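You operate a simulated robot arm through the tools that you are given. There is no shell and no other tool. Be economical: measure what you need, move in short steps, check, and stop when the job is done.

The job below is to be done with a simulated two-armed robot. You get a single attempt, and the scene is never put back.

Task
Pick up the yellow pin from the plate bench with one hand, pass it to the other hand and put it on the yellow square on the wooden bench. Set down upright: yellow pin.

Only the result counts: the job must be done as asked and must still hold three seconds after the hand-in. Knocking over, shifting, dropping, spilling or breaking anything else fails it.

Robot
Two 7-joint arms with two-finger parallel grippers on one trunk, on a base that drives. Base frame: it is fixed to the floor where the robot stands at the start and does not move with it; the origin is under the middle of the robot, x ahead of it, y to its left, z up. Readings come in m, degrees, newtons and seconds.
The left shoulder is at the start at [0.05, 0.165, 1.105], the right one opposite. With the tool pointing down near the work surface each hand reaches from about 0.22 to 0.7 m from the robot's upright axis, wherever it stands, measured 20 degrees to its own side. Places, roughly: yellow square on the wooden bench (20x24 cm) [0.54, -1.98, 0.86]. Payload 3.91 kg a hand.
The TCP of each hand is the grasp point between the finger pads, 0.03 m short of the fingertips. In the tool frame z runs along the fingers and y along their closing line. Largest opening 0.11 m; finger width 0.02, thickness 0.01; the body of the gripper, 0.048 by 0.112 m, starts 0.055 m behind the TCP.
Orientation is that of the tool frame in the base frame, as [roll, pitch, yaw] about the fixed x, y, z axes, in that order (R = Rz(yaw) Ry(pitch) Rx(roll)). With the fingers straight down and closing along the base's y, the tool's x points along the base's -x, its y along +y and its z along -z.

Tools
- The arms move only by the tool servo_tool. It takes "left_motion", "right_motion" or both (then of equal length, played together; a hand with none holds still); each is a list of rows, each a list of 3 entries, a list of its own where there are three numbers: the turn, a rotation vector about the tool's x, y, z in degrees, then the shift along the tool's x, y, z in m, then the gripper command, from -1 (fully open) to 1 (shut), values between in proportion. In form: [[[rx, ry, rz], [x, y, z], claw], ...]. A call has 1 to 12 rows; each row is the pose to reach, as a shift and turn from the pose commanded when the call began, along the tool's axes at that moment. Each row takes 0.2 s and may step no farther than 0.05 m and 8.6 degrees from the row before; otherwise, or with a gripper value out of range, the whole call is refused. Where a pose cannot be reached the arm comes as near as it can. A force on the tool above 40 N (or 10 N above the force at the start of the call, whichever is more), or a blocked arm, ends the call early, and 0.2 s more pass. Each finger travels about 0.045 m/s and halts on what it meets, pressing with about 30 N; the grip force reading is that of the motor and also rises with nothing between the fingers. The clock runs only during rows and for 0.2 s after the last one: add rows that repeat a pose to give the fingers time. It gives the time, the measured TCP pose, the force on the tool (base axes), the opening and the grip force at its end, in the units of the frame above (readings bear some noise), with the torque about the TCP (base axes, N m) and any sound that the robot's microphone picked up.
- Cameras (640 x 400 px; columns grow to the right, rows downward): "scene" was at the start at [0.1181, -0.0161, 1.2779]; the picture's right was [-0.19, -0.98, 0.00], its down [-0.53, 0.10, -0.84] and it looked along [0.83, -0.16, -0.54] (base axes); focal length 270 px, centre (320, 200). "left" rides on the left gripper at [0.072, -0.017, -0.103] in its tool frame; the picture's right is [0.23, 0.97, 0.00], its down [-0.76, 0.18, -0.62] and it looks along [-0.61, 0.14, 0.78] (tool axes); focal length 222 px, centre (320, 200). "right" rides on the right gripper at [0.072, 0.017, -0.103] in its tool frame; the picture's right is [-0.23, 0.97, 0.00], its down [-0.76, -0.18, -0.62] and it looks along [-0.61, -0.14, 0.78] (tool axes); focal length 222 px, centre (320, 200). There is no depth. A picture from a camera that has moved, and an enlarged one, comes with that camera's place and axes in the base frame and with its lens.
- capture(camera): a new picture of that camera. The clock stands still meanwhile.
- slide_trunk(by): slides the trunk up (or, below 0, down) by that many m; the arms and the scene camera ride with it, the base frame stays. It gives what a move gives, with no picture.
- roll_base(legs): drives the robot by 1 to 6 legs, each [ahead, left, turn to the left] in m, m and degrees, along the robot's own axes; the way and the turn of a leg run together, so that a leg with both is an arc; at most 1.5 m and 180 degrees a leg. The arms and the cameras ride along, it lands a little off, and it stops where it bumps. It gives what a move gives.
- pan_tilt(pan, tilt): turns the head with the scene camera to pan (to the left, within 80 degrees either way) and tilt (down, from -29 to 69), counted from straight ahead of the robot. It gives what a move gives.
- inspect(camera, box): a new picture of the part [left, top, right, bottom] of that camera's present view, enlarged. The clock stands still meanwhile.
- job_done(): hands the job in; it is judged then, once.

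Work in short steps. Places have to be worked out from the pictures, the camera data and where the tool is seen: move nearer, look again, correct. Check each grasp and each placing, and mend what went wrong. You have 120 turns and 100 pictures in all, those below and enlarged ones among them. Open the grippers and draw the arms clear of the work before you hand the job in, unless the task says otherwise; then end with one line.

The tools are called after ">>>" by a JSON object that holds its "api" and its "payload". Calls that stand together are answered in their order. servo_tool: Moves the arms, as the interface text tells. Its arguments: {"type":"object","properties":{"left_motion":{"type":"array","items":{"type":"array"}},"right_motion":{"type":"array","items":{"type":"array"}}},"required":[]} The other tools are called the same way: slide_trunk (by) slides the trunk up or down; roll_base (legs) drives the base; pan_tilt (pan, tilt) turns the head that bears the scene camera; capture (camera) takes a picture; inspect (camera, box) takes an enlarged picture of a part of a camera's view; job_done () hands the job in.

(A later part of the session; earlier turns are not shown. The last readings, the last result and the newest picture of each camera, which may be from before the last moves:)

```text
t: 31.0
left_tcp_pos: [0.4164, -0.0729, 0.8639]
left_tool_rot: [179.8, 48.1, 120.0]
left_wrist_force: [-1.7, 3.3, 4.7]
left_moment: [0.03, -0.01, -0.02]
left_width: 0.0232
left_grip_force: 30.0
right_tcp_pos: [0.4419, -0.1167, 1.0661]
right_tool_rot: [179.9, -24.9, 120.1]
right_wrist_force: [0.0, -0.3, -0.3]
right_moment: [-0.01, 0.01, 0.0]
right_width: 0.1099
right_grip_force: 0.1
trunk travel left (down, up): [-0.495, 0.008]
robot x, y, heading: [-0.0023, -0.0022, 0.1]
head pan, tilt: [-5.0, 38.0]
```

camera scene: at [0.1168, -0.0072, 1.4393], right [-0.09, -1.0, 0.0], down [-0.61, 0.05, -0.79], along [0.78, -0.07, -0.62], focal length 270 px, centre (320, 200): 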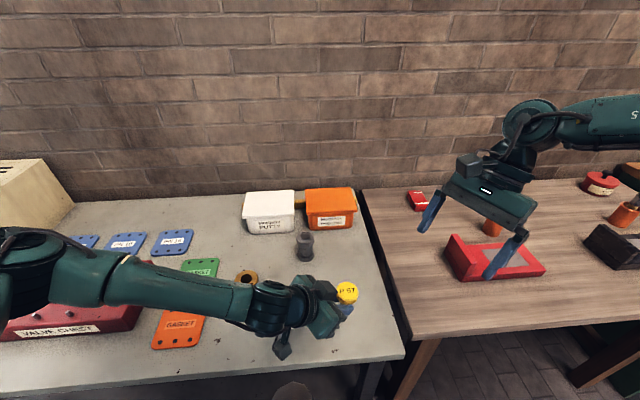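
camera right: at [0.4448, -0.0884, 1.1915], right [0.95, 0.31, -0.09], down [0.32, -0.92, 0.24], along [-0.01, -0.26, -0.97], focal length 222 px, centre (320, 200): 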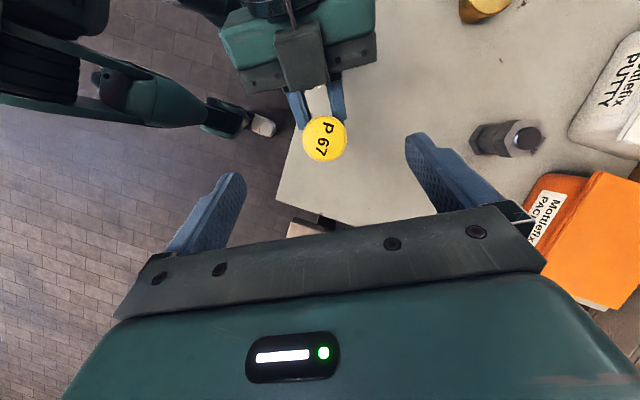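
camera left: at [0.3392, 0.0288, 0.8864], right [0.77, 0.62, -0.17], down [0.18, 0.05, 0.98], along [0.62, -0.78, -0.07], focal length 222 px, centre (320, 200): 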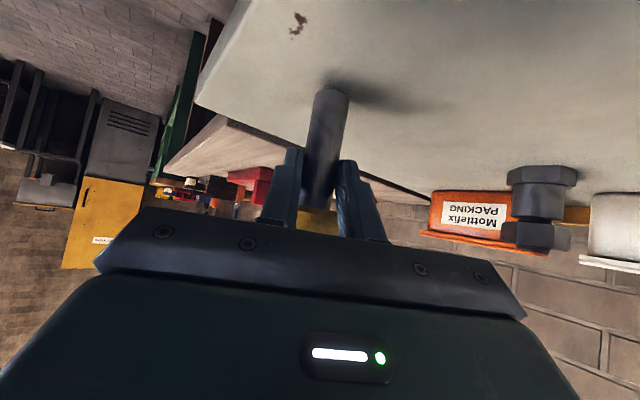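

It's in contact (the force went to +4.7 N). I'll open the left fingers a little so the pin stands on its own, then check.

>>> {"api": "servo_tool", "payload": {"left_motion": [[[0, 0, 0], [0, 0, 0], 0.5], [[0, 0, 0], [0, 0, 0], 0.3], [[0, 0, 0], [0, 0, 0], 0.3], [[0, 0, 0], [0, 0, 0], 0.3]]}}

>>> {"api": "capture", "payload": {"camera": "left"}}

>>> {"api": "inspect", "payload": {"camera": "scene", "box": [300, 270, 420, 345]}}

>>> {"api": "inspect", "payload": {"camera": "right", "box": [240, 40, 400, 140]}}

```text
t: 32.0
left_tcp_pos: [0.4151, -0.0725, 0.864]
left_tool_rot: [179.9, 47.9, 120.0]
left_wrist_force: [0.4, -1.3, 0.3]
left_moment: [0.0, -0.01, 0.02]
left_width: 0.0384
left_grip_force: 0.1
right_tcp_pos: [0.442, -0.1177, 1.067]
right_tool_rot: [179.9, -25.1, 120.0]
right_wrist_force: [-0.4, 0.7, 0.8]
right_moment: [0.0, -0.02, 0.02]
right_width: 0.1099
right_grip_force: 0.2
trunk travel left (down, up): [-0.495, 0.008]
robot x, y, heading: [0.0025, 0.0009, -0.2]
head pan, tilt: [-5.0, 38.0]
```

```text
66 pictures are left
camera left: at [0.3392, 0.0279, 0.8783], right [0.77, 0.62, -0.17], down [0.18, 0.05, 0.98], along [0.62, -0.78, -0.07], focal length 222 px, centre (320, 200)
```

left: 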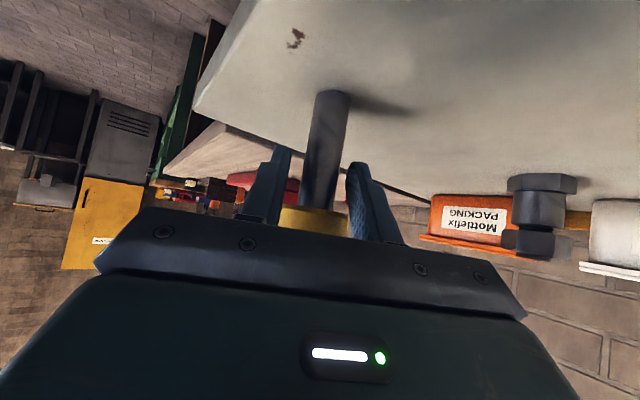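

```text
5.33 times, centred on (360, 308) of scene
camera zoom: at [0.1164, -0.0063, 1.4394], right [-0.09, -1.0, 0.0], down [-0.61, 0.05, -0.79], along [0.79, -0.07, -0.62], focal length 1439 px, centre (107, -373)
```

zoom: 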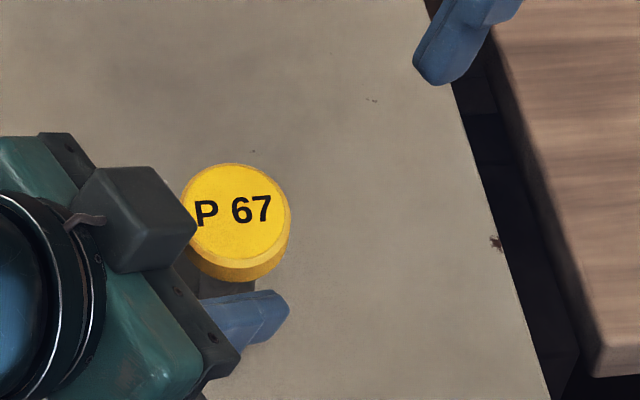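

```text
4.00 times, centred on (320, 90) of right
camera zoom: at [0.4447, -0.0888, 1.1917], right [0.95, 0.31, -0.1], down [0.32, -0.92, 0.24], along [-0.01, -0.26, -0.97], focal length 888 px, centre (320, 640)
```

zoom: 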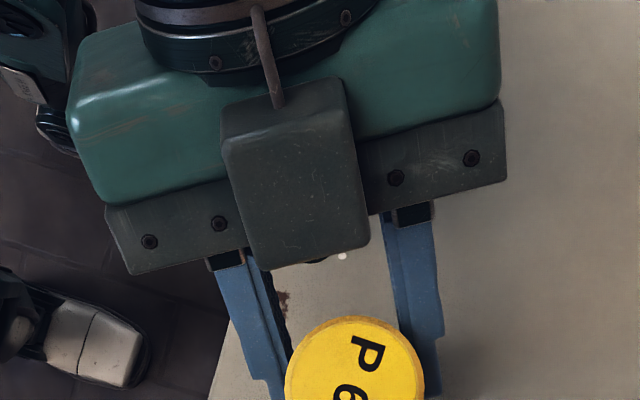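

The pin stands freely upright with its axis at (0.4255, -0.0857). Now I'll lower the left hand about 18 mm and regrip the shaft lower down.

>>> {"api": "servo_tool", "payload": {"left_motion": [[[0, 0, 0], [0.003, 0.001, 0.0055], 0.2], [[0, 0, 0], [0.006, 0.002, 0.011], 0.2], [[0, 0, 0], [0.0094, 0.002, 0.017], 0.2], [[0, 0, 0], [0.0094, 0.002, 0.017], 0.6], [[0, 0, 0], [0.0094, 0.002, 0.017], 1], [[0, 0, 0], [0.0094, 0.002, 0.017], 1], [[0, 0, 0], [0.0094, 0.002, 0.017], 1], [[0, 0, 0], [0.0094, 0.002, 0.017], 1]]}}

>>> {"api": "capture", "payload": {"camera": "left"}}

>>> {"api": "inspect", "payload": {"camera": "scene", "box": [300, 270, 420, 345]}}

>>> {"api": "inspect", "payload": {"camera": "right", "box": [240, 60, 400, 160]}}

```text
t: 33.8
left_tcp_pos: [0.4195, -0.0753, 0.8452]
left_tool_rot: [179.8, 47.9, 120.2]
left_wrist_force: [0.0, -1.4, 0.1]
left_moment: [-0.03, -0.04, -0.05]
left_width: 0.0233
left_grip_force: 29.6
right_tcp_pos: [0.4409, -0.1179, 1.0677]
right_tool_rot: [179.9, -25.1, 120.1]
right_wrist_force: [0.3, -0.7, 0.5]
right_moment: [0.0, -0.04, 0.0]
right_width: 0.11
right_grip_force: 0.1
trunk travel left (down, up): [-0.495, 0.008]
robot x, y, heading: [-0.0018, 0.0006, -0.1]
head pan, tilt: [-5.0, 38.0]
```

```text
63 pictures are left
camera left: at [0.3434, 0.0238, 0.8597], right [0.77, 0.62, -0.17], down [0.18, 0.05, 0.98], along [0.62, -0.78, -0.07], focal length 222 px, centre (320, 200)
```

left: 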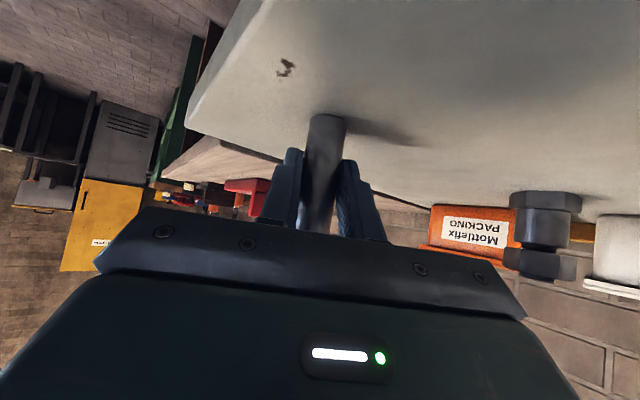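

```text
5.33 times, centred on (360, 308) of scene
camera zoom: at [0.1164, -0.0065, 1.4394], right [-0.09, -1.0, 0.0], down [-0.61, 0.05, -0.79], along [0.79, -0.07, -0.62], focal length 1439 px, centre (107, -373)
```

zoom: 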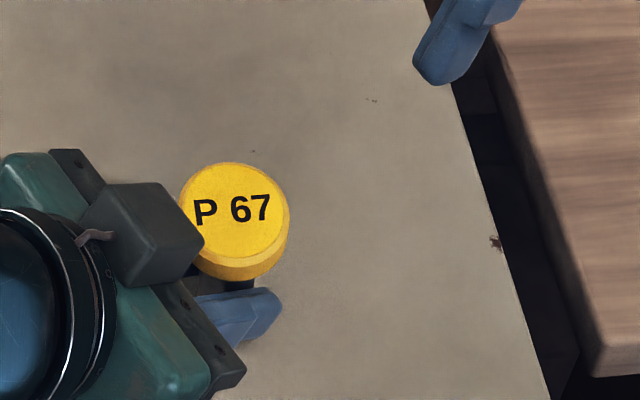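

```text
4.00 times, centred on (320, 110) of right
camera zoom: at [0.4446, -0.089, 1.1916], right [0.95, 0.31, -0.1], down [0.32, -0.92, 0.24], along [-0.01, -0.26, -0.97], focal length 888 px, centre (320, 560)
```

zoom: 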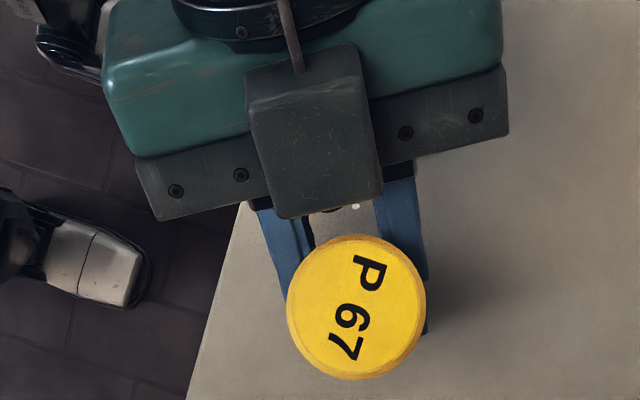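

The regrip is good and the pin hasn't moved. The right hand now goes to a pre-point 0.08 m from the head along its approach.

>>> {"api": "servo_tool", "payload": {"right_motion": [[[0, 0, 0], [-0.015, 0.001, 0.03], -0.6], [[0, 0, 0], [-0.03, 0.002, 0.06], -0.6], [[0, 0, 0], [-0.0446, 0.002, 0.1], -0.6], [[0, 0, 0], [-0.0446, 0.002, 0.1], -0.6]]}}

>>> {"api": "capture", "payload": {"camera": "right"}}

>>> {"api": "capture", "payload": {"camera": "scene"}}

```text
t: 34.8
left_tcp_pos: [0.4195, -0.0767, 0.8448]
left_tool_rot: [179.9, 47.8, 120.1]
left_wrist_force: [-1.4, 0.9, -0.4]
left_moment: [0.0, 0.02, 0.01]
left_width: 0.0234
left_grip_force: 29.6
right_tcp_pos: [0.4097, -0.1492, 0.9963]
right_tool_rot: [179.9, -25.1, 120.0]
right_wrist_force: [-1.0, -0.6, 0.0]
right_moment: [0.0, -0.02, -0.03]
right_width: 0.088
right_grip_force: 0.0
right hand out of reach, approached as far as the arm can: row 1, 2, 3, 4
trunk travel left (down, up): [-0.495, 0.008]
robot x, y, heading: [0.0034, -0.0021, 0.2]
head pan, tilt: [-5.0, 38.0]
```

```text
60 pictures are left
camera right: at [0.4138, -0.1212, 1.122], right [0.95, 0.31, -0.09], down [0.32, -0.92, 0.24], along [-0.01, -0.26, -0.97], focal length 222 px, centre (320, 200)
```

right: 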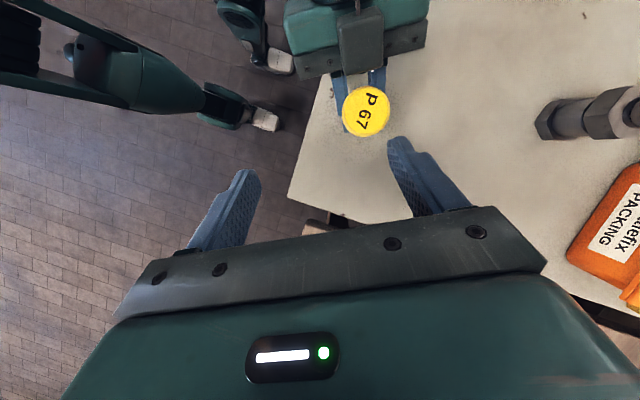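

```text
59 pictures are left
camera scene: at [0.1163, -0.0063, 1.4394], right [-0.09, -1.0, 0.0], down [-0.61, 0.05, -0.79], along [0.79, -0.07, -0.62], focal length 270 px, centre (320, 200)
```

scene: 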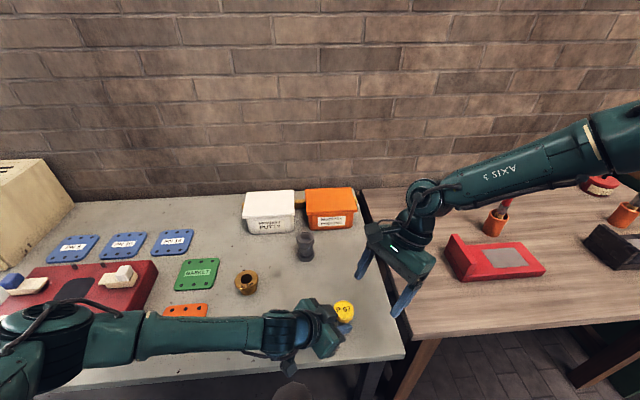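

The right arm can't reach that low with the trunk raised. I'll test whether it reaches the handover spot higher up, directly above the pin, before deciding on the height.

>>> {"api": "servo_tool", "payload": {"right_motion": [[[0, 0, 0], [0.018, 0, -0.025], -0.6], [[0, 0, 0], [0.036, 0.015, -0.053], -0.6], [[0, 0, 0], [0.054, 0.03, -0.053], -0.6], [[0, 0, 0], [0.073, 0.0446, -0.053], -0.6], [[0, 0, 0], [0.073, 0.0446, -0.053], -0.6]]}}

```text
t: 36.0
left_tcp_pos: [0.4195, -0.076, 0.8454]
left_tool_rot: [179.9, 47.8, 120.1]
left_wrist_force: [-0.1, 0.5, 0.1]
left_moment: [0.0, -0.01, 0.02]
left_width: 0.0233
left_grip_force: 30.4
right_tcp_pos: [0.424, -0.0925, 1.08]
right_tool_rot: [179.8, -25.1, 120.0]
right_wrist_force: [-0.2, -0.7, -0.2]
right_moment: [-0.02, -0.02, 0.04]
right_width: 0.088
right_grip_force: 0.0
right hand out of reach, approached as far as the arm can: row 4, 5
trunk travel left (down, up): [-0.495, 0.008]
robot x, y, heading: [0.0007, -0.0003, 0.1]
head pan, tilt: [-5.0, 38.0]
```

The right hand reaches the spot at z≈1.08. So I'll lift the pin slowly with the left hand this time and check whether it slips.

>>> {"api": "servo_tool", "payload": {"left_motion": [[[0, 0, 0], [-0.002, 0, -0.0018], 1], [[0, 0, 0], [-0.006, 0, -0.0054], 1], [[0, 0, 0], [-0.012, 0, -0.0108], 1], [[0, 0, 0], [-0.018, 0, -0.0162], 1], [[0, 0, 0], [-0.024, 0, -0.0217], 1], [[0, 0, 0], [-0.03, 0, -0.0271], 1], [[0, 0, 0], [-0.036, 0, -0.0325], 1], [[0, 0, 0], [-0.042, 0, -0.038], 1], [[0, 0, 0], [-0.048, 0, -0.0433], 1], [[0, 0, 0], [-0.053, 0, -0.0479], 1], [[0, 0, 0], [-0.056, 0, -0.0506], 1], [[0, 0, 0], [-0.057, 0, -0.0515], 1]], "right_motion": [[[0, 0, 0], [0, 0, -0.01], -0.6], [[0, 0, 0], [0, 0, -0.02], -0.6], [[0, 0, 0], [0, 0, -0.03], -0.6], [[0, 0, 0], [0, 0, -0.04], -0.6], [[0, 0, 0], [0, 0, -0.05], -0.6], [[0, 0, 0], [0, 0, -0.05], -0.6], [[0, 0, 0], [0, 0, -0.05], -0.6], [[0, 0, 0], [0, 0, -0.05], -0.6], [[0, 0, 0], [0, 0, -0.05], -0.6], [[0, 0, 0], [0, 0, -0.05], -0.6], [[0, 0, 0], [0, 0, -0.05], -0.6], [[0, 0, 0], [0, 0, -0.05], -0.6]]}}

>>> {"api": "capture", "payload": {"camera": "left"}}

```text
t: 38.6
left_tcp_pos: [0.4199, -0.076, 0.9222]
left_tool_rot: [179.9, 47.9, 120.0]
left_wrist_force: [0.0, -0.8, -4.5]
left_moment: [0.02, 0.06, -0.03]
left_width: 0.0232
left_grip_force: 29.8
right_tcp_pos: [0.4344, -0.1123, 1.1244]
right_tool_rot: [179.9, -25.1, 119.9]
right_wrist_force: [0.3, 1.0, 0.3]
right_moment: [0.02, -0.01, 0.01]
right_width: 0.0881
right_grip_force: 0.0
trunk travel left (down, up): [-0.495, 0.008]
robot x, y, heading: [-0.0011, 0.0011, -0.1]
head pan, tilt: [-5.0, 38.0]
```

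```text
58 pictures are left
camera left: at [0.3447, 0.0242, 0.9365], right [0.77, 0.62, -0.17], down [0.18, 0.05, 0.98], along [0.62, -0.78, -0.07], focal length 222 px, centre (320, 200)
```

left: 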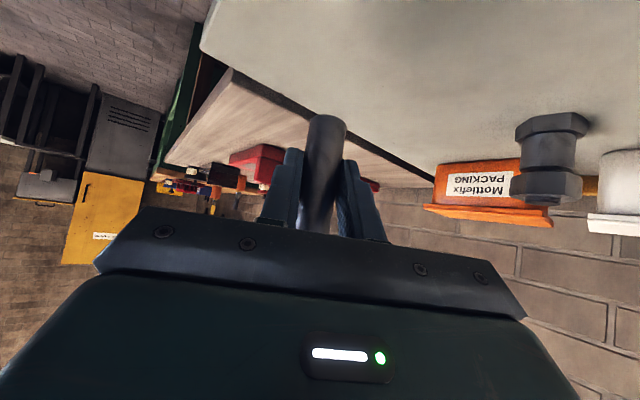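

There was no slip with the slow lift. I'll raise it another 0.12 m at the same pace.

>>> {"api": "servo_tool", "payload": {"left_motion": [[[0, 0, 0], [-0.004, 0, -0.0036], 1], [[0, 0, 0], [-0.012, 0, -0.0108], 1], [[0, 0, 0], [-0.02, 0, -0.018], 1], [[0, 0, 0], [-0.028, 0, -0.0253], 1], [[0, 0, 0], [-0.037, 0, -0.0334], 1], [[0, 0, 0], [-0.046, 0, -0.0415], 1], [[0, 0, 0], [-0.055, 0, -0.0497], 1], [[0, 0, 0], [-0.064, 0, -0.0578], 1], [[0, 0, 0], [-0.073, 0, -0.0659], 1], [[0, 0, 0], [-0.081, 0, -0.0732], 1], [[0, 0, 0], [-0.087, 0, -0.0786], 1], [[0, 0, 0], [-0.089, 0, -0.0804], 1]], "right_motion": [[[0, 0, 0], [0, 0, -0.008], -0.6], [[0, 0, 0], [0, 0, -0.016], -0.6], [[0, 0, 0], [0, 0, -0.024], -0.6], [[0, 0, 0], [0, 0, -0.032], -0.6], [[0, 0, 0], [0, 0, -0.04], -0.6], [[0, 0, 0], [0, 0, -0.048], -0.6], [[0, 0, 0], [0, 0, -0.05], -0.6], [[0, 0, 0], [0, 0, -0.05], -0.6], [[0, 0, 0], [0, 0, -0.05], -0.6], [[0, 0, 0], [0, 0, -0.05], -0.6], [[0, 0, 0], [0, 0, -0.05], -0.6], [[0, 0, 0], [0, 0, -0.05], -0.6]]}}

>>> {"api": "capture", "payload": {"camera": "right"}}

>>> {"api": "capture", "payload": {"camera": "scene"}}

```text
t: 41.2
left_tcp_pos: [0.4213, -0.0762, 1.0428]
left_tool_rot: [179.8, 47.9, 120.1]
left_wrist_force: [0.6, -0.6, -4.1]
left_moment: [0.04, 0.04, 0.01]
left_width: 0.0235
left_grip_force: 30.1
right_tcp_pos: [0.4438, -0.1306, 1.1698]
right_tool_rot: [179.9, -25.1, 120.0]
right_wrist_force: [-0.3, -0.1, 0.5]
right_moment: [0.01, -0.03, 0.0]
right_width: 0.0881
right_grip_force: 0.0
trunk travel left (down, up): [-0.495, 0.008]
robot x, y, heading: [-0.0029, -0.0019, 0.1]
head pan, tilt: [-5.0, 38.0]
```

```text
57 pictures are left
camera right: at [0.4481, -0.1021, 1.2948], right [0.95, 0.31, -0.1], down [0.32, -0.92, 0.24], along [-0.01, -0.26, -0.97], focal length 222 px, centre (320, 200)
```

right: 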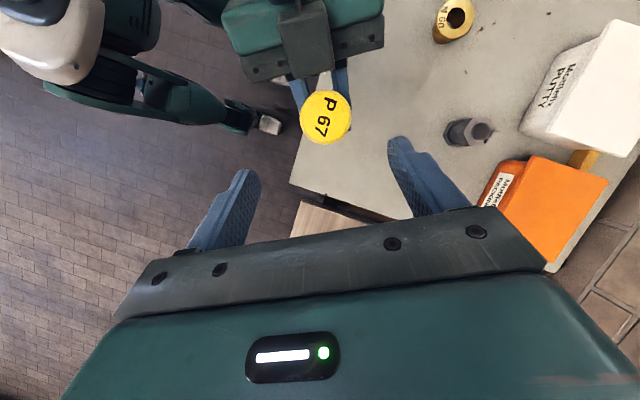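

```text
56 pictures are left
camera scene: at [0.1168, -0.0064, 1.4393], right [-0.09, -1.0, 0.0], down [-0.61, 0.05, -0.79], along [0.78, -0.07, -0.62], focal length 270 px, centre (320, 200)
```

scene: 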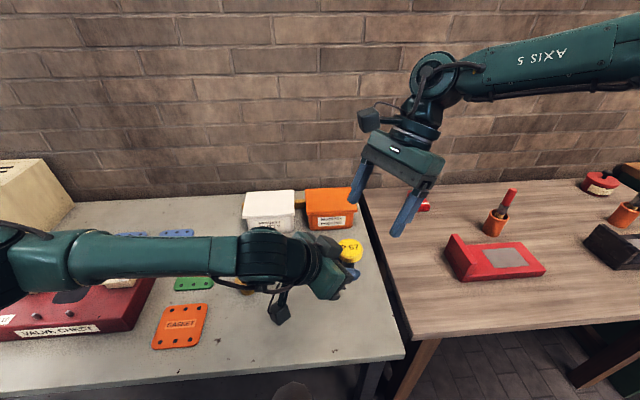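

The right camera confirms the head at (0.427, -0.085), top z≈1.089. I'll align the right hand and advance most of the way.

>>> {"api": "servo_tool", "payload": {"right_motion": [[[0, 0, 0], [0.003, 0.004, 0.01], -0.6], [[0, 0, 0], [0.0063, 0.008, 0.025], -0.6], [[0, 0, 0], [0.0063, 0.008, 0.04], -0.6], [[0, 0, 0], [0.0063, 0.008, 0.052], -0.6], [[0, 0, 0], [0.0063, 0.008, 0.052], -0.6]]}}

>>> {"api": "capture", "payload": {"camera": "right"}}

>>> {"api": "inspect", "payload": {"camera": "scene", "box": [270, 180, 430, 300]}}

```text
t: 42.4
left_tcp_pos: [0.4202, -0.0757, 1.0425]
left_tool_rot: [179.9, 47.9, 120.1]
left_wrist_force: [0.2, -0.2, -4.8]
left_moment: [0.05, 0.09, 0.04]
left_width: 0.0232
left_grip_force: 29.8
right_tcp_pos: [0.4388, -0.1029, 1.1258]
right_tool_rot: [179.9, -25.1, 119.9]
right_wrist_force: [0.5, -1.2, -0.3]
right_moment: [0.02, -0.01, -0.01]
right_width: 0.088
right_grip_force: 0.2
trunk travel left (down, up): [-0.495, 0.008]
robot x, y, heading: [-0.0023, -0.0016, 0.2]
head pan, tilt: [-5.0, 38.0]
```

```text
55 pictures are left
camera right: at [0.4415, -0.0744, 1.2507], right [0.95, 0.31, -0.1], down [0.32, -0.92, 0.24], along [-0.01, -0.26, -0.97], focal length 222 px, centre (320, 200)
```

right: 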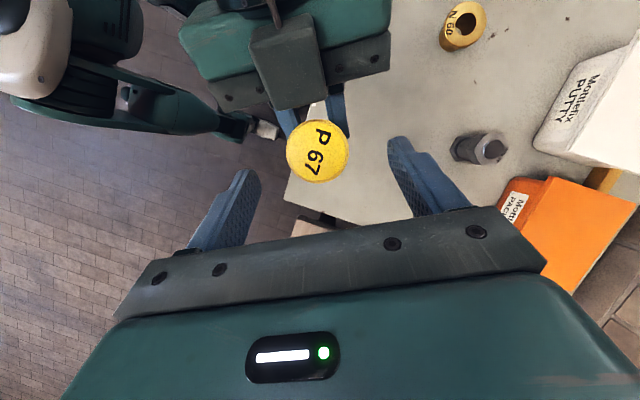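

```text
3.33 times, centred on (350, 240) of scene
camera zoom: at [0.1166, -0.0064, 1.4394], right [-0.09, -1.0, 0.0], down [-0.61, 0.05, -0.79], along [0.78, -0.07, -0.62], focal length 899 px, centre (220, 67)
```

zoom: 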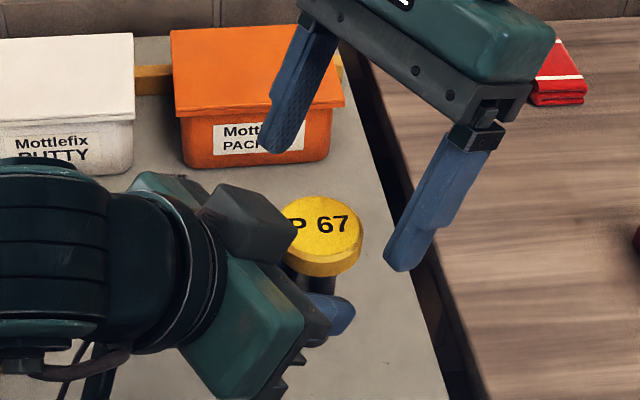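

Aligned. I'll advance the last 41 mm so the fingers straddle the head, then check.

>>> {"api": "servo_tool", "payload": {"right_motion": [[[0, 0, 0], [0, -0.001, 0.012], -0.6], [[0, 0, 0], [0.0005, -0.001, 0.024], -0.6], [[0, 0, 0], [0.0008, -0.001, 0.034], -0.6], [[0, 0, 0], [0.0008, -0.001, 0.041], -0.6], [[0, 0, 0], [0.0008, -0.001, 0.041], -0.6]]}}

>>> {"api": "capture", "payload": {"camera": "right"}}

>>> {"api": "inspect", "payload": {"camera": "scene", "box": [270, 180, 430, 300]}}

```text
t: 43.6
left_tcp_pos: [0.4197, -0.0763, 1.0421]
left_tool_rot: [179.9, 47.9, 120.1]
left_wrist_force: [0.5, -0.4, -4.1]
left_moment: [0.07, 0.03, 0.01]
left_width: 0.0232
left_grip_force: 29.6
right_tcp_pos: [0.4268, -0.0901, 1.0897]
right_tool_rot: [179.9, -25.1, 120.0]
right_wrist_force: [0.4, -0.5, 0.4]
right_moment: [0.01, -0.02, -0.01]
right_width: 0.0881
right_grip_force: 0.0
right hand out of reach, approached as far as the arm can: row 4
trunk travel left (down, up): [-0.495, 0.008]
robot x, y, heading: [-0.0021, 0.0012, 0.1]
head pan, tilt: [-5.0, 38.0]
```

```text
53 pictures are left
camera right: at [0.4301, -0.0617, 1.2147], right [0.95, 0.31, -0.09], down [0.32, -0.92, 0.24], along [-0.01, -0.26, -0.97], focal length 222 px, centre (320, 200)
```

right: 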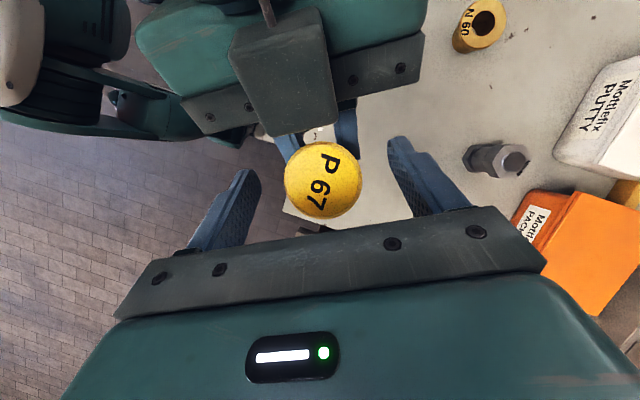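

```text
3.33 times, centred on (350, 240) of scene
camera zoom: at [0.1168, -0.0064, 1.4393], right [-0.09, -1.0, 0.0], down [-0.61, 0.05, -0.79], along [0.78, -0.07, -0.62], focal length 899 px, centre (220, 67)
```

zoom: 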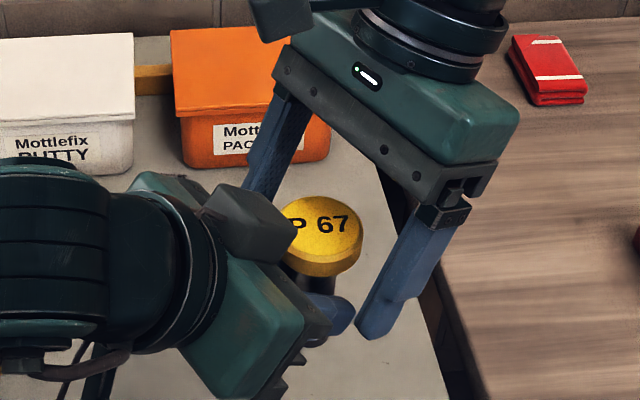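

The head is between the pads, within about 2 mm of centre. I'll close the right gripper on it with a small lateral correction.

>>> {"api": "servo_tool", "payload": {"right_motion": [[[0, 0, 0], [0, 0.002, 0], -0.4], [[0, 0, 0], [0, 0.002, 0], -0.1], [[0, 0, 0], [0, 0.002, 0], 0.3], [[0, 0, 0], [0, 0.002, 0], 1], [[0, 0, 0], [0, 0.002, 0], 1], [[0, 0, 0], [0, 0.002, 0], 1], [[0, 0, 0], [0, 0.002, 0], 1]]}}

>>> {"api": "capture", "payload": {"camera": "right"}}

>>> {"api": "inspect", "payload": {"camera": "scene", "box": [270, 180, 430, 300]}}

```text
t: 45.2
left_tcp_pos: [0.4196, -0.0773, 1.0424]
left_tool_rot: [-180.0, 48.0, 120.0]
left_wrist_force: [-8.6, -4.8, -1.6]
left_moment: [0.04, -0.18, -0.04]
left_width: 0.0233
left_grip_force: 29.9
right_tcp_pos: [0.4283, -0.0898, 1.0903]
right_tool_rot: [179.8, -25.2, 120.1]
right_wrist_force: [8.6, 4.4, -0.1]
right_moment: [0.23, -0.22, -0.05]
right_width: 0.0451
right_grip_force: 30.1
right hand out of reach, approached as far as the arm can: row 1, 2, 3, 4, 5, 6, 7
trunk travel left (down, up): [-0.495, 0.008]
robot x, y, heading: [0.0007, 0.0004, 0.1]
head pan, tilt: [-5.0, 38.0]
```

```text
51 pictures are left
camera right: at [0.4305, -0.0618, 1.2151], right [0.95, 0.31, -0.09], down [0.32, -0.92, 0.24], along [-0.01, -0.26, -0.97], focal length 222 px, centre (320, 200)
```

right: 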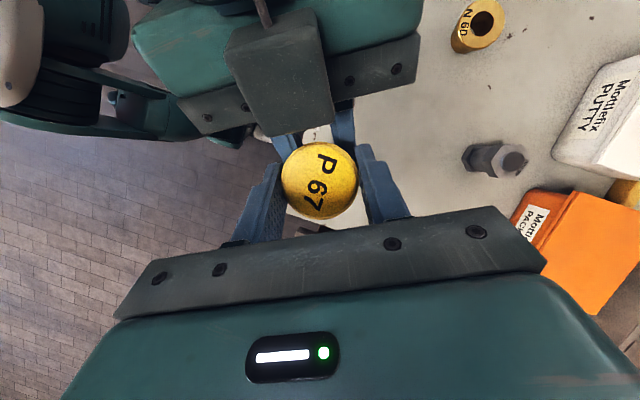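

```text
3.33 times, centred on (350, 240) of scene
camera zoom: at [0.1168, -0.0064, 1.4393], right [-0.09, -1.0, 0.0], down [-0.61, 0.05, -0.79], along [0.78, -0.07, -0.62], focal length 899 px, centre (220, 67)
```

zoom: 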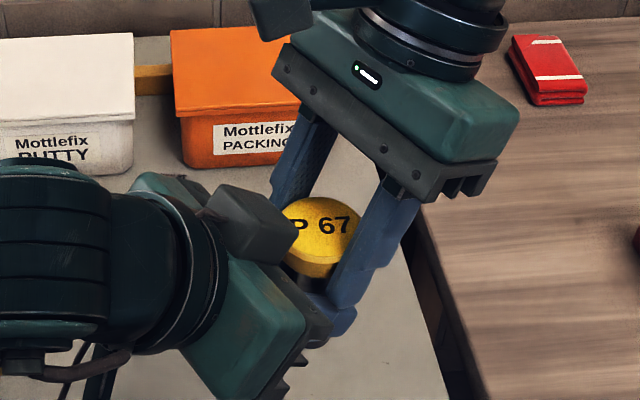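

Both hands hold it (right opening 0.045 m, 30 N). I'll shift the left hand 2 mm to relieve the side load, then open the left gripper.

>>> {"api": "servo_tool", "payload": {"left_motion": [[[0, 0, 0], [0, -0.001, 0], 1], [[0, 0, 0], [0, -0.002, 0], 1], [[0, 0, 0], [0, -0.002, 0], 0.5], [[0, 0, 0], [0, -0.002, 0], 0.2], [[0, 0, 0], [0, -0.002, 0], -0.1], [[0, 0, 0], [0, -0.002, 0], -0.1], [[0, 0, 0], [0, -0.002, 0], -0.1]]}}

>>> {"api": "capture", "payload": {"camera": "left"}}

```text
t: 46.8
left_tcp_pos: [0.4181, -0.0766, 1.0413]
left_tool_rot: [179.8, 47.9, 120.0]
left_wrist_force: [0.2, -0.2, -0.3]
left_moment: [0.01, 0.01, -0.01]
left_width: 0.0604
left_grip_force: 0.1
right_tcp_pos: [0.4272, -0.0902, 1.0895]
right_tool_rot: [179.9, -25.1, 120.0]
right_wrist_force: [-0.2, 0.0, 0.7]
right_moment: [-0.02, -0.03, -0.02]
right_width: 0.0453
right_grip_force: 29.8
trunk travel left (down, up): [-0.495, 0.008]
robot x, y, heading: [0.0019, -0.0001, -0.1]
head pan, tilt: [-5.0, 38.0]
```

```text
49 pictures are left
camera left: at [0.3423, 0.0233, 1.0568], right [0.77, 0.62, -0.17], down [0.18, 0.05, 0.98], along [0.62, -0.78, -0.07], focal length 222 px, centre (320, 200)
```

left: 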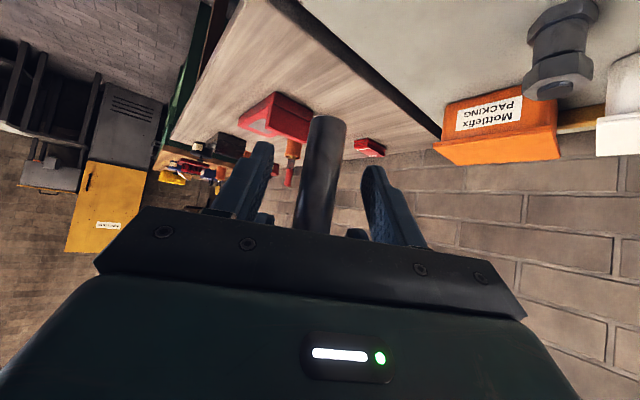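

The left hand is free and the pin is still in the right hand. I'll draw the left hand straight back along its axis.

>>> {"api": "servo_tool", "payload": {"left_motion": [[[0, 0, 0], [0, 0, -0.02], -0.1], [[0, 0, 0], [0, 0, -0.05], -0.1], [[0, 0, 0], [0, 0, -0.085], -0.1], [[0, 0, 0], [0, 0, -0.12], -0.1]]}}

>>> {"api": "capture", "payload": {"camera": "left"}}

>>> {"api": "inspect", "payload": {"camera": "scene", "box": [270, 180, 430, 300]}}

```text
t: 47.8
left_tcp_pos: [0.3734, 0.001, 1.1234]
left_tool_rot: [179.8, 48.1, 120.1]
left_wrist_force: [-0.7, 0.5, 0.0]
left_moment: [-0.02, -0.01, 0.0]
left_width: 0.0603
left_grip_force: 0.0
right_tcp_pos: [0.4266, -0.0893, 1.0893]
right_tool_rot: [180.0, -25.0, 119.9]
right_wrist_force: [-0.2, 0.7, -0.4]
right_moment: [-0.01, -0.03, 0.01]
right_width: 0.0452
right_grip_force: 30.0
trunk travel left (down, up): [-0.495, 0.008]
robot x, y, heading: [-0.001, -0.0009, -0.0]
head pan, tilt: [-5.0, 38.0]
```

```text
48 pictures are left
camera left: at [0.2976, 0.1001, 1.138], right [0.77, 0.62, -0.17], down [0.18, 0.05, 0.98], along [0.62, -0.78, -0.07], focal length 222 px, centre (320, 200)
```

left: 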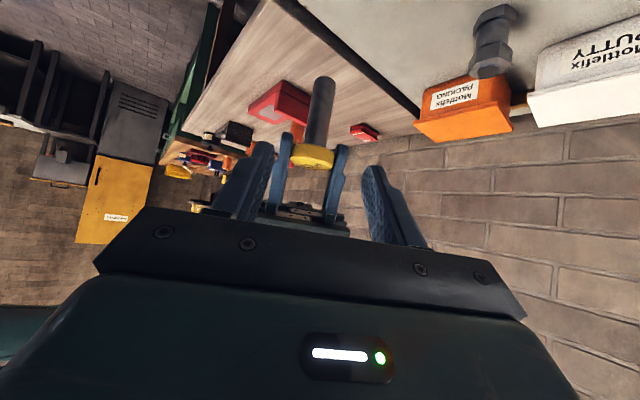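

```text
3.33 times, centred on (350, 240) of scene
camera zoom: at [0.1163, -0.0059, 1.4394], right [-0.09, -1.0, 0.0], down [-0.61, 0.05, -0.79], along [0.79, -0.07, -0.62], focal length 899 px, centre (220, 67)
```

zoom: 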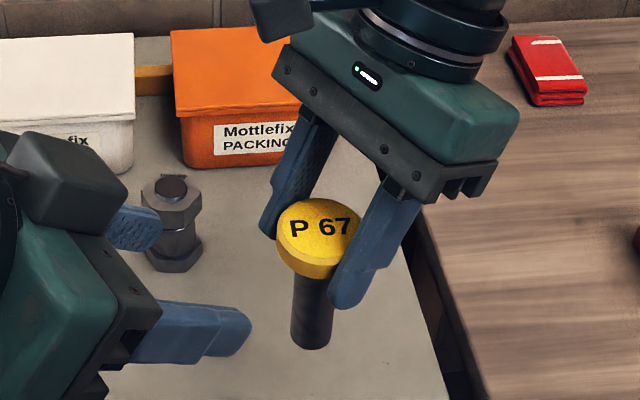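

The right hand holds the pin by the head, upright. I'll do a short test drive to the right, check for slip, and pan the head to see the way.

>>> {"api": "roll_base", "payload": {"legs": [[0, -0.3, 0]]}}

>>> {"api": "inspect", "payload": {"camera": "scene", "box": [270, 180, 430, 300]}}

>>> {"api": "pan_tilt", "payload": {"pan": -60, "tilt": 25}}

>>> {"api": "capture", "payload": {"camera": "scene"}}

```text
t: 49.8
left_tcp_pos: [0.3746, -0.301, 1.1234]
left_tool_rot: [179.9, 48.0, 120.3]
left_wrist_force: [0.6, -0.1, 0.1]
left_moment: [0.02, -0.01, 0.01]
left_width: 0.0604
left_grip_force: 0.0
right_tcp_pos: [0.4279, -0.3902, 1.0885]
right_tool_rot: [179.9, -25.1, 120.2]
right_wrist_force: [0.2, 1.6, 0.1]
right_moment: [-0.02, 0.01, 0.02]
right_width: 0.0449
right_grip_force: 29.6
trunk travel left (down, up): [-0.495, 0.008]
robot x, y, heading: [0.0006, -0.3042, 0.4]
head pan, tilt: [-5.0, 38.0]
```

```text
3.33 times, centred on (350, 240) of scene
camera zoom: at [0.1174, -0.3082, 1.4393], right [-0.08, -1.0, 0.0], down [-0.61, 0.05, -0.79], along [0.79, -0.07, -0.62], focal length 899 px, centre (220, 67)
```

zoom: 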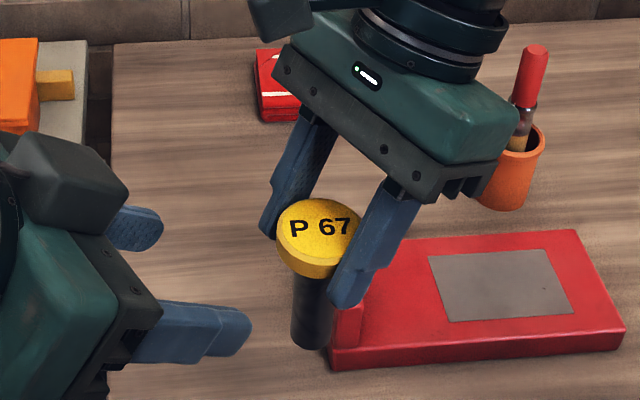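

```text
t: 51.1
left_tcp_pos: [0.3747, -0.2999, 1.1222]
left_tool_rot: [179.9, 47.9, 120.3]
left_wrist_force: [0.5, -0.4, 0.1]
left_moment: [0.01, -0.01, -0.01]
left_width: 0.0607
left_grip_force: 0.0
right_tcp_pos: [0.4286, -0.3898, 1.0907]
right_tool_rot: [180.0, -25.1, 120.2]
right_wrist_force: [0.4, -0.5, 0.6]
right_moment: [-0.03, -0.03, -0.01]
right_width: 0.0453
right_grip_force: 29.9
trunk travel left (down, up): [-0.495, 0.008]
robot x, y, heading: [0.0001, -0.3016, 0.2]
head pan, tilt: [-60.0, 25.0]
```

```text
45 pictures are left
camera scene: at [0.0778, -0.38, 1.4597], right [-0.86, -0.5, 0.0], down [-0.21, 0.37, -0.91], along [0.46, -0.78, -0.42], focal length 270 px, centre (320, 200)
```

scene: 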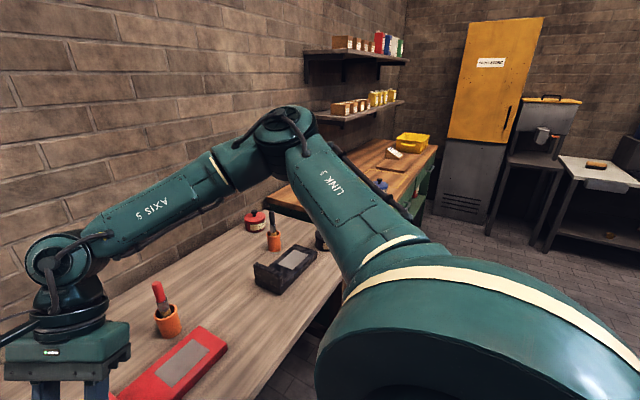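

No slip. The way is clear, so I'll drive another 0.85 m to the right and look again.

>>> {"api": "roll_base", "payload": {"legs": [[0, -0.85, 0]]}}

>>> {"api": "capture", "payload": {"camera": "scene"}}

```text
t: 55.6
left_tcp_pos: [0.3815, -1.1547, 1.123]
left_tool_rot: [179.8, 47.9, 120.6]
left_wrist_force: [0.0, -0.6, 0.7]
left_moment: [0.02, 0.02, 0.0]
left_width: 0.0604
left_grip_force: 0.0
right_tcp_pos: [0.4357, -1.243, 1.0906]
right_tool_rot: [179.9, -25.1, 120.6]
right_wrist_force: [-0.7, 0.1, -0.8]
right_moment: [-0.01, 0.0, -0.02]
right_width: 0.0454
right_grip_force: 29.8
trunk travel left (down, up): [-0.495, 0.008]
robot x, y, heading: [0.0033, -1.16, 0.7]
head pan, tilt: [-60.0, 25.0]
```

```text
44 pictures are left
camera scene: at [0.0844, -1.2362, 1.4597], right [-0.86, -0.51, 0.0], down [-0.22, 0.36, -0.91], along [0.46, -0.78, -0.42], focal length 270 px, centre (320, 200)
```

scene: 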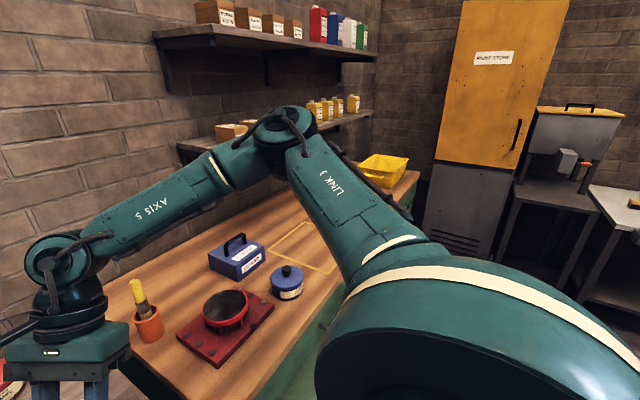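

The yellow square is visible around (0.55, -1.95). The neighbouring blue pot is at about (0.52, -1.76). I'll drive the remaining 0.73 m and correct the heading.

>>> {"api": "roll_base", "payload": {"legs": [[0, -0.73, -0.7]]}}

>>> {"api": "pan_tilt", "payload": {"pan": -12, "tilt": 42}}

>>> {"api": "capture", "payload": {"camera": "scene"}}

>>> {"api": "capture", "payload": {"camera": "right"}}

```text
t: 59.6
left_tcp_pos: [0.3871, -1.8839, 1.1232]
left_tool_rot: [179.9, 47.9, 120.4]
left_wrist_force: [-0.1, -0.3, -0.5]
left_moment: [0.02, 0.02, 0.02]
left_width: 0.0605
left_grip_force: 0.1
right_tcp_pos: [0.4384, -1.9735, 1.0896]
right_tool_rot: [179.9, -25.1, 120.3]
right_wrist_force: [0.0, -0.2, 0.2]
right_moment: [-0.01, -0.02, 0.02]
right_width: 0.0453
right_grip_force: 30.2
trunk travel left (down, up): [-0.495, 0.008]
robot x, y, heading: [0.0104, -1.884, 0.2]
head pan, tilt: [-60.0, 25.0]
```

```text
t: 60.7
left_tcp_pos: [0.3859, -1.8837, 1.1219]
left_tool_rot: [179.9, 48.0, 120.4]
left_wrist_force: [0.0, 0.5, 0.8]
left_moment: [0.0, 0.01, 0.01]
left_width: 0.0607
left_grip_force: 0.0
right_tcp_pos: [0.4399, -1.9736, 1.0898]
right_tool_rot: [-180.0, -25.0, 120.3]
right_wrist_force: [-0.7, -0.7, -0.4]
right_moment: [-0.01, -0.01, 0.03]
right_width: 0.0451
right_grip_force: 30.3
trunk travel left (down, up): [-0.495, 0.008]
robot x, y, heading: [0.0083, -1.8833, 0.1]
head pan, tilt: [-12.0, 42.0]
```

```text
43 pictures are left
camera scene: at [0.1248, -1.9008, 1.4334], right [-0.2, -0.98, 0.0], down [-0.66, 0.14, -0.74], along [0.73, -0.15, -0.67], focal length 270 px, centre (320, 200)
```

scene: 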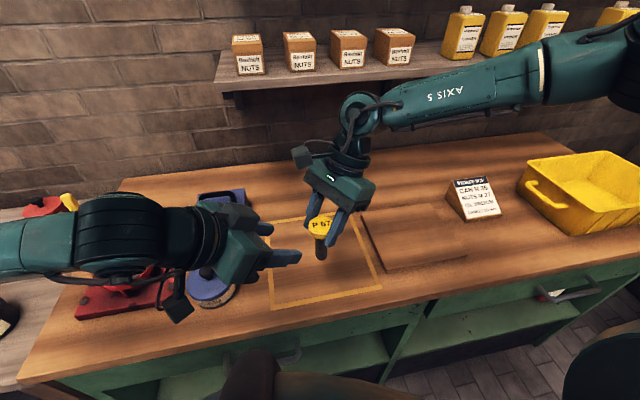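

```text
42 pictures are left
camera right: at [0.4425, -1.9447, 1.2148], right [0.95, 0.31, -0.09], down [0.33, -0.91, 0.24], along [-0.01, -0.26, -0.97], focal length 222 px, centre (320, 200)
```

right: 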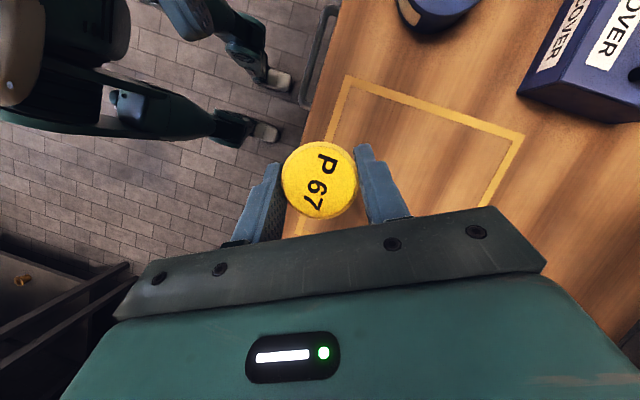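

I have the pin at (0.439, -1.970) and the square spanning about x 0.42–0.66, y -1.86 to -2.11. First I'll retract the left hand well away from the blue pot.

>>> {"api": "servo_tool", "payload": {"left_motion": [[[0, 0, 0], [0, -0.011, -0.03], -0.1], [[0, 0, 0], [0, -0.022, -0.06], -0.1], [[0, 0, 0], [0, -0.033, -0.09], -0.1], [[0, 0, 0], [-0.003, -0.044, -0.116], -0.1], [[0, 0, 0], [-0.003, -0.044, -0.116], -0.1]]}}

>>> {"api": "capture", "payload": {"camera": "scene"}}

```text
t: 61.9
left_tcp_pos: [0.3408, -1.8445, 1.2125]
left_tool_rot: [179.8, 47.9, 120.4]
left_wrist_force: [-0.3, 0.2, 0.3]
left_moment: [-0.01, -0.02, -0.02]
left_width: 0.0606
left_grip_force: 0.0
left hand out of reach, approached as far as the arm can: row 3, 4, 5
right_tcp_pos: [0.4407, -1.9732, 1.0901]
right_tool_rot: [179.9, -25.1, 120.2]
right_wrist_force: [-0.5, 0.5, 0.8]
right_moment: [0.01, -0.02, -0.03]
right_width: 0.0451
right_grip_force: 30.4
trunk travel left (down, up): [-0.495, 0.008]
robot x, y, heading: [0.0118, -1.8845, 0.1]
head pan, tilt: [-12.0, 42.0]
```

```text
41 pictures are left
camera scene: at [0.1251, -1.9008, 1.4334], right [-0.2, -0.98, 0.0], down [-0.66, 0.14, -0.74], along [0.73, -0.15, -0.67], focal length 270 px, centre (320, 200)
```

scene: 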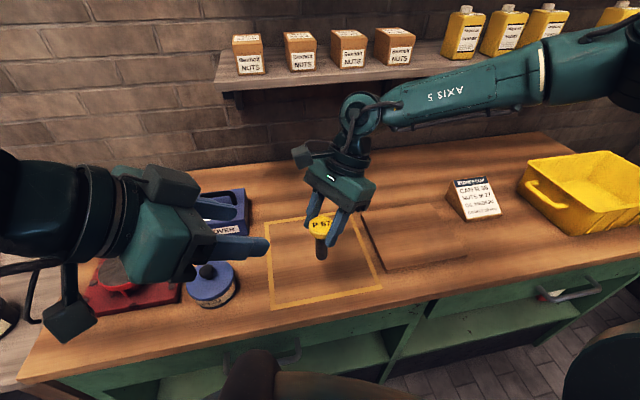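

The left hand is clear. I'll lower the trunk in a small step and check that the grip doesn't slip.

>>> {"api": "slide_trunk", "payload": {"by": -0.03}}

>>> {"api": "inspect", "payload": {"camera": "scene", "box": [240, 140, 400, 260]}}

```text
t: 62.7
left_tcp_pos: [0.3407, -1.8446, 1.1834]
left_tool_rot: [180.0, 47.9, 120.3]
left_wrist_force: [-0.1, 0.3, 0.0]
left_moment: [0.01, 0.01, 0.02]
left_width: 0.0604
left_grip_force: 0.0
right_tcp_pos: [0.4389, -1.9738, 1.0598]
right_tool_rot: [179.9, -25.1, 120.3]
right_wrist_force: [-0.6, -0.1, -0.5]
right_moment: [-0.04, -0.02, 0.0]
right_width: 0.0453
right_grip_force: 30.1
trunk travel left (down, up): [-0.465, 0.038]
robot x, y, heading: [0.0133, -1.8869, 0.2]
head pan, tilt: [-12.0, 42.0]
```

```text
3.33 times, centred on (320, 200) of scene
camera zoom: at [0.1246, -1.9007, 1.4034], right [-0.2, -0.98, 0.0], down [-0.66, 0.14, -0.74], along [0.73, -0.15, -0.67], focal length 899 px, centre (320, 200)
```

zoom: 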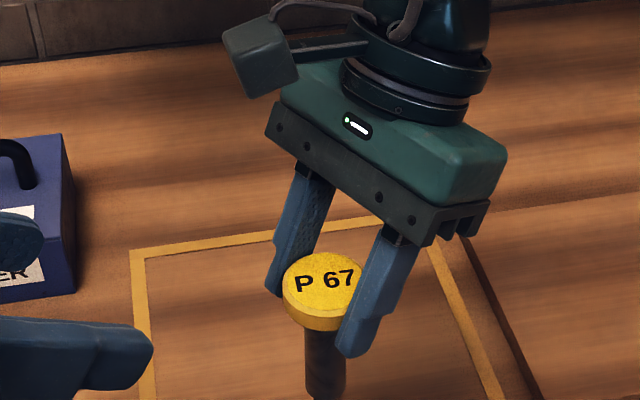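

No slip. I'll shift the hand slowly forward toward the middle of the square.

>>> {"api": "servo_tool", "payload": {"right_motion": [[[0, 0, 0], [-0.004, 0.006, -0.002], 1], [[0, 0, 0], [-0.011, 0.016, -0.005], 1], [[0, 0, 0], [-0.018, 0.026, -0.009], 1], [[0, 0, 0], [-0.026, 0.037, -0.012], 1], [[0, 0, 0], [-0.034, 0.048, -0.016], 1], [[0, 0, 0], [-0.04, 0.057, -0.019], 1], [[0, 0, 0], [-0.042, 0.06, -0.02], 1], [[0, 0, 0], [-0.042, 0.06, -0.02], 1]]}}

```text
t: 64.5
left_tcp_pos: [0.3409, -1.8448, 1.1833]
left_tool_rot: [179.9, 47.9, 120.4]
left_wrist_force: [0.0, 0.4, -0.1]
left_moment: [0.06, 0.0, 0.03]
left_width: 0.0602
left_grip_force: 0.1
right_tcp_pos: [0.4847, -2.0081, 1.0722]
right_tool_rot: [179.9, -25.1, 120.3]
right_wrist_force: [-0.3, 0.7, 0.0]
right_moment: [-0.01, -0.03, 0.02]
right_width: 0.0449
right_grip_force: 30.3
right hand out of reach, approached as far as the arm can: row 1, 2, 3, 4, 5, 6, 7, 8
trunk travel left (down, up): [-0.465, 0.038]
robot x, y, heading: [0.0113, -1.8836, 0.5]
head pan, tilt: [-12.0, 42.0]
```

The pin is now at about (0.483, -2.005), inside the square. I'll lower the trunk 0.10 m, leaving about 2 cm.

>>> {"api": "slide_trunk", "payload": {"by": -0.05}}

>>> {"api": "slide_trunk", "payload": {"by": -0.05}}

>>> {"api": "capture", "payload": {"camera": "scene"}}

>>> {"api": "inspect", "payload": {"camera": "scene", "box": [240, 160, 400, 280]}}

>>> {"api": "capture", "payload": {"camera": "right"}}

```text
t: 65.4
left_tcp_pos: [0.3403, -1.8442, 1.1331]
left_tool_rot: [179.9, 48.0, 120.4]
left_wrist_force: [-0.8, 0.5, 0.5]
left_moment: [0.01, 0.01, -0.04]
left_width: 0.0604
left_grip_force: 0.0
right_tcp_pos: [0.4843, -2.0075, 1.0238]
right_tool_rot: [179.8, -25.1, 120.2]
right_wrist_force: [0.4, 0.7, 0.1]
right_moment: [-0.05, 0.0, -0.01]
right_width: 0.0451
right_grip_force: 29.8
trunk travel left (down, up): [-0.415, 0.088]
robot x, y, heading: [0.0108, -1.8814, 0.4]
head pan, tilt: [-12.0, 42.0]
```

```text
t: 66.3
left_tcp_pos: [0.3411, -1.8431, 1.0832]
left_tool_rot: [180.0, 47.9, 120.3]
left_wrist_force: [0.6, 1.3, 0.2]
left_moment: [-0.03, 0.01, 0.02]
left_width: 0.0604
left_grip_force: 0.1
right_tcp_pos: [0.4854, -2.007, 0.9728]
right_tool_rot: [179.8, -25.1, 120.3]
right_wrist_force: [0.3, 0.0, 0.2]
right_moment: [-0.02, -0.03, 0.0]
right_width: 0.0451
right_grip_force: 29.8
trunk travel left (down, up): [-0.365, 0.138]
robot x, y, heading: [0.0095, -1.8853, 0.3]
head pan, tilt: [-12.0, 42.0]
```

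```text
39 pictures are left
camera scene: at [0.1246, -1.9007, 1.3034], right [-0.2, -0.98, 0.0], down [-0.66, 0.14, -0.74], along [0.73, -0.15, -0.67], focal length 270 px, centre (320, 200)
```

scene: 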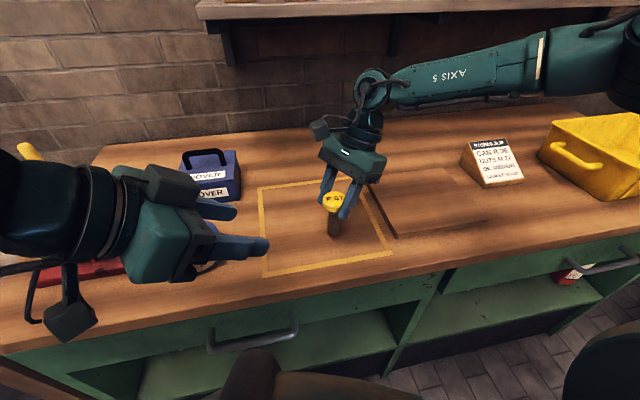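

```text
3.33 times, centred on (320, 220) of scene
camera zoom: at [0.1246, -1.9007, 1.3034], right [-0.2, -0.98, 0.0], down [-0.66, 0.14, -0.74], along [0.73, -0.15, -0.67], focal length 899 px, centre (320, 133)
```

zoom: 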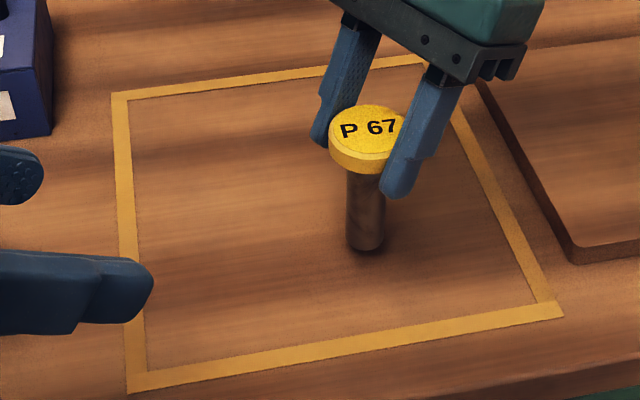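

```text
37 pictures are left
camera right: at [0.4883, -1.9794, 1.0984], right [0.95, 0.31, -0.09], down [0.33, -0.91, 0.24], along [-0.01, -0.26, -0.97], focal length 222 px, centre (320, 200)
```

right: 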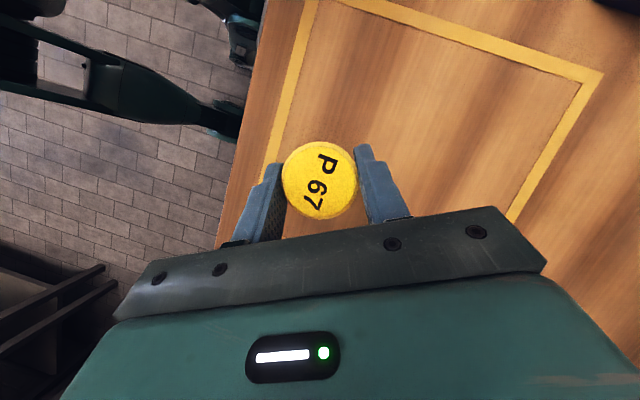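

The pin hangs upright, well inside the square, about 2 cm above the surface. I'll lower in small trunk steps and watch the force.

>>> {"api": "slide_trunk", "payload": {"by": -0.01}}

>>> {"api": "slide_trunk", "payload": {"by": -0.004}}

>>> {"api": "inspect", "payload": {"camera": "scene", "box": [290, 180, 370, 240]}}

```text
t: 66.9
left_tcp_pos: [0.341, -1.8447, 1.073]
left_tool_rot: [179.9, 47.9, 120.4]
left_wrist_force: [0.1, -0.2, -0.7]
left_moment: [0.01, -0.02, -0.03]
left_width: 0.0606
left_grip_force: 0.0
right_tcp_pos: [0.4852, -2.0078, 0.9626]
right_tool_rot: [179.9, -25.1, 120.3]
right_wrist_force: [-1.1, 0.0, 0.3]
right_moment: [0.0, -0.01, 0.01]
right_width: 0.045
right_grip_force: 30.1
trunk travel left (down, up): [-0.355, 0.148]
robot x, y, heading: [0.014, -1.8859, 0.0]
head pan, tilt: [-12.0, 42.0]
```

```text
t: 67.4
left_tcp_pos: [0.3396, -1.8438, 1.0697]
left_tool_rot: [179.9, 47.9, 120.4]
left_wrist_force: [-0.4, 0.6, 0.7]
left_moment: [0.01, 0.01, -0.04]
left_width: 0.0605
left_grip_force: 0.1
right_tcp_pos: [0.4845, -2.0075, 0.9599]
right_tool_rot: [179.8, -25.1, 120.3]
right_wrist_force: [0.3, 0.9, 0.5]
right_moment: [-0.01, 0.02, -0.01]
right_width: 0.0451
right_grip_force: 30.2
trunk travel left (down, up): [-0.351, 0.152]
robot x, y, heading: [0.0161, -1.8895, 0.2]
head pan, tilt: [-12.0, 42.0]
```

```text
6.67 times, centred on (330, 210) of scene
camera zoom: at [0.1248, -1.9007, 1.2894], right [-0.2, -0.98, 0.0], down [-0.66, 0.14, -0.74], along [0.73, -0.15, -0.67], focal length 1799 px, centre (253, 133)
```

zoom: 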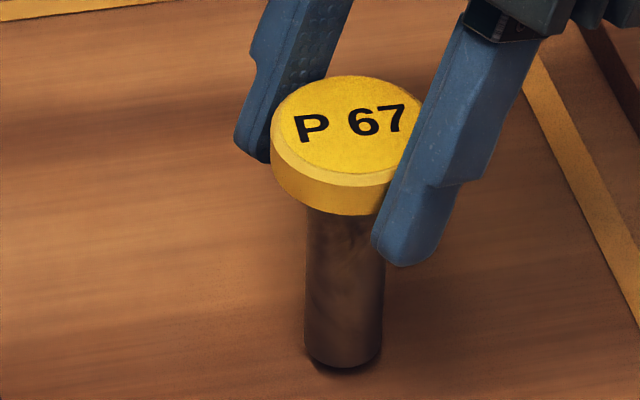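

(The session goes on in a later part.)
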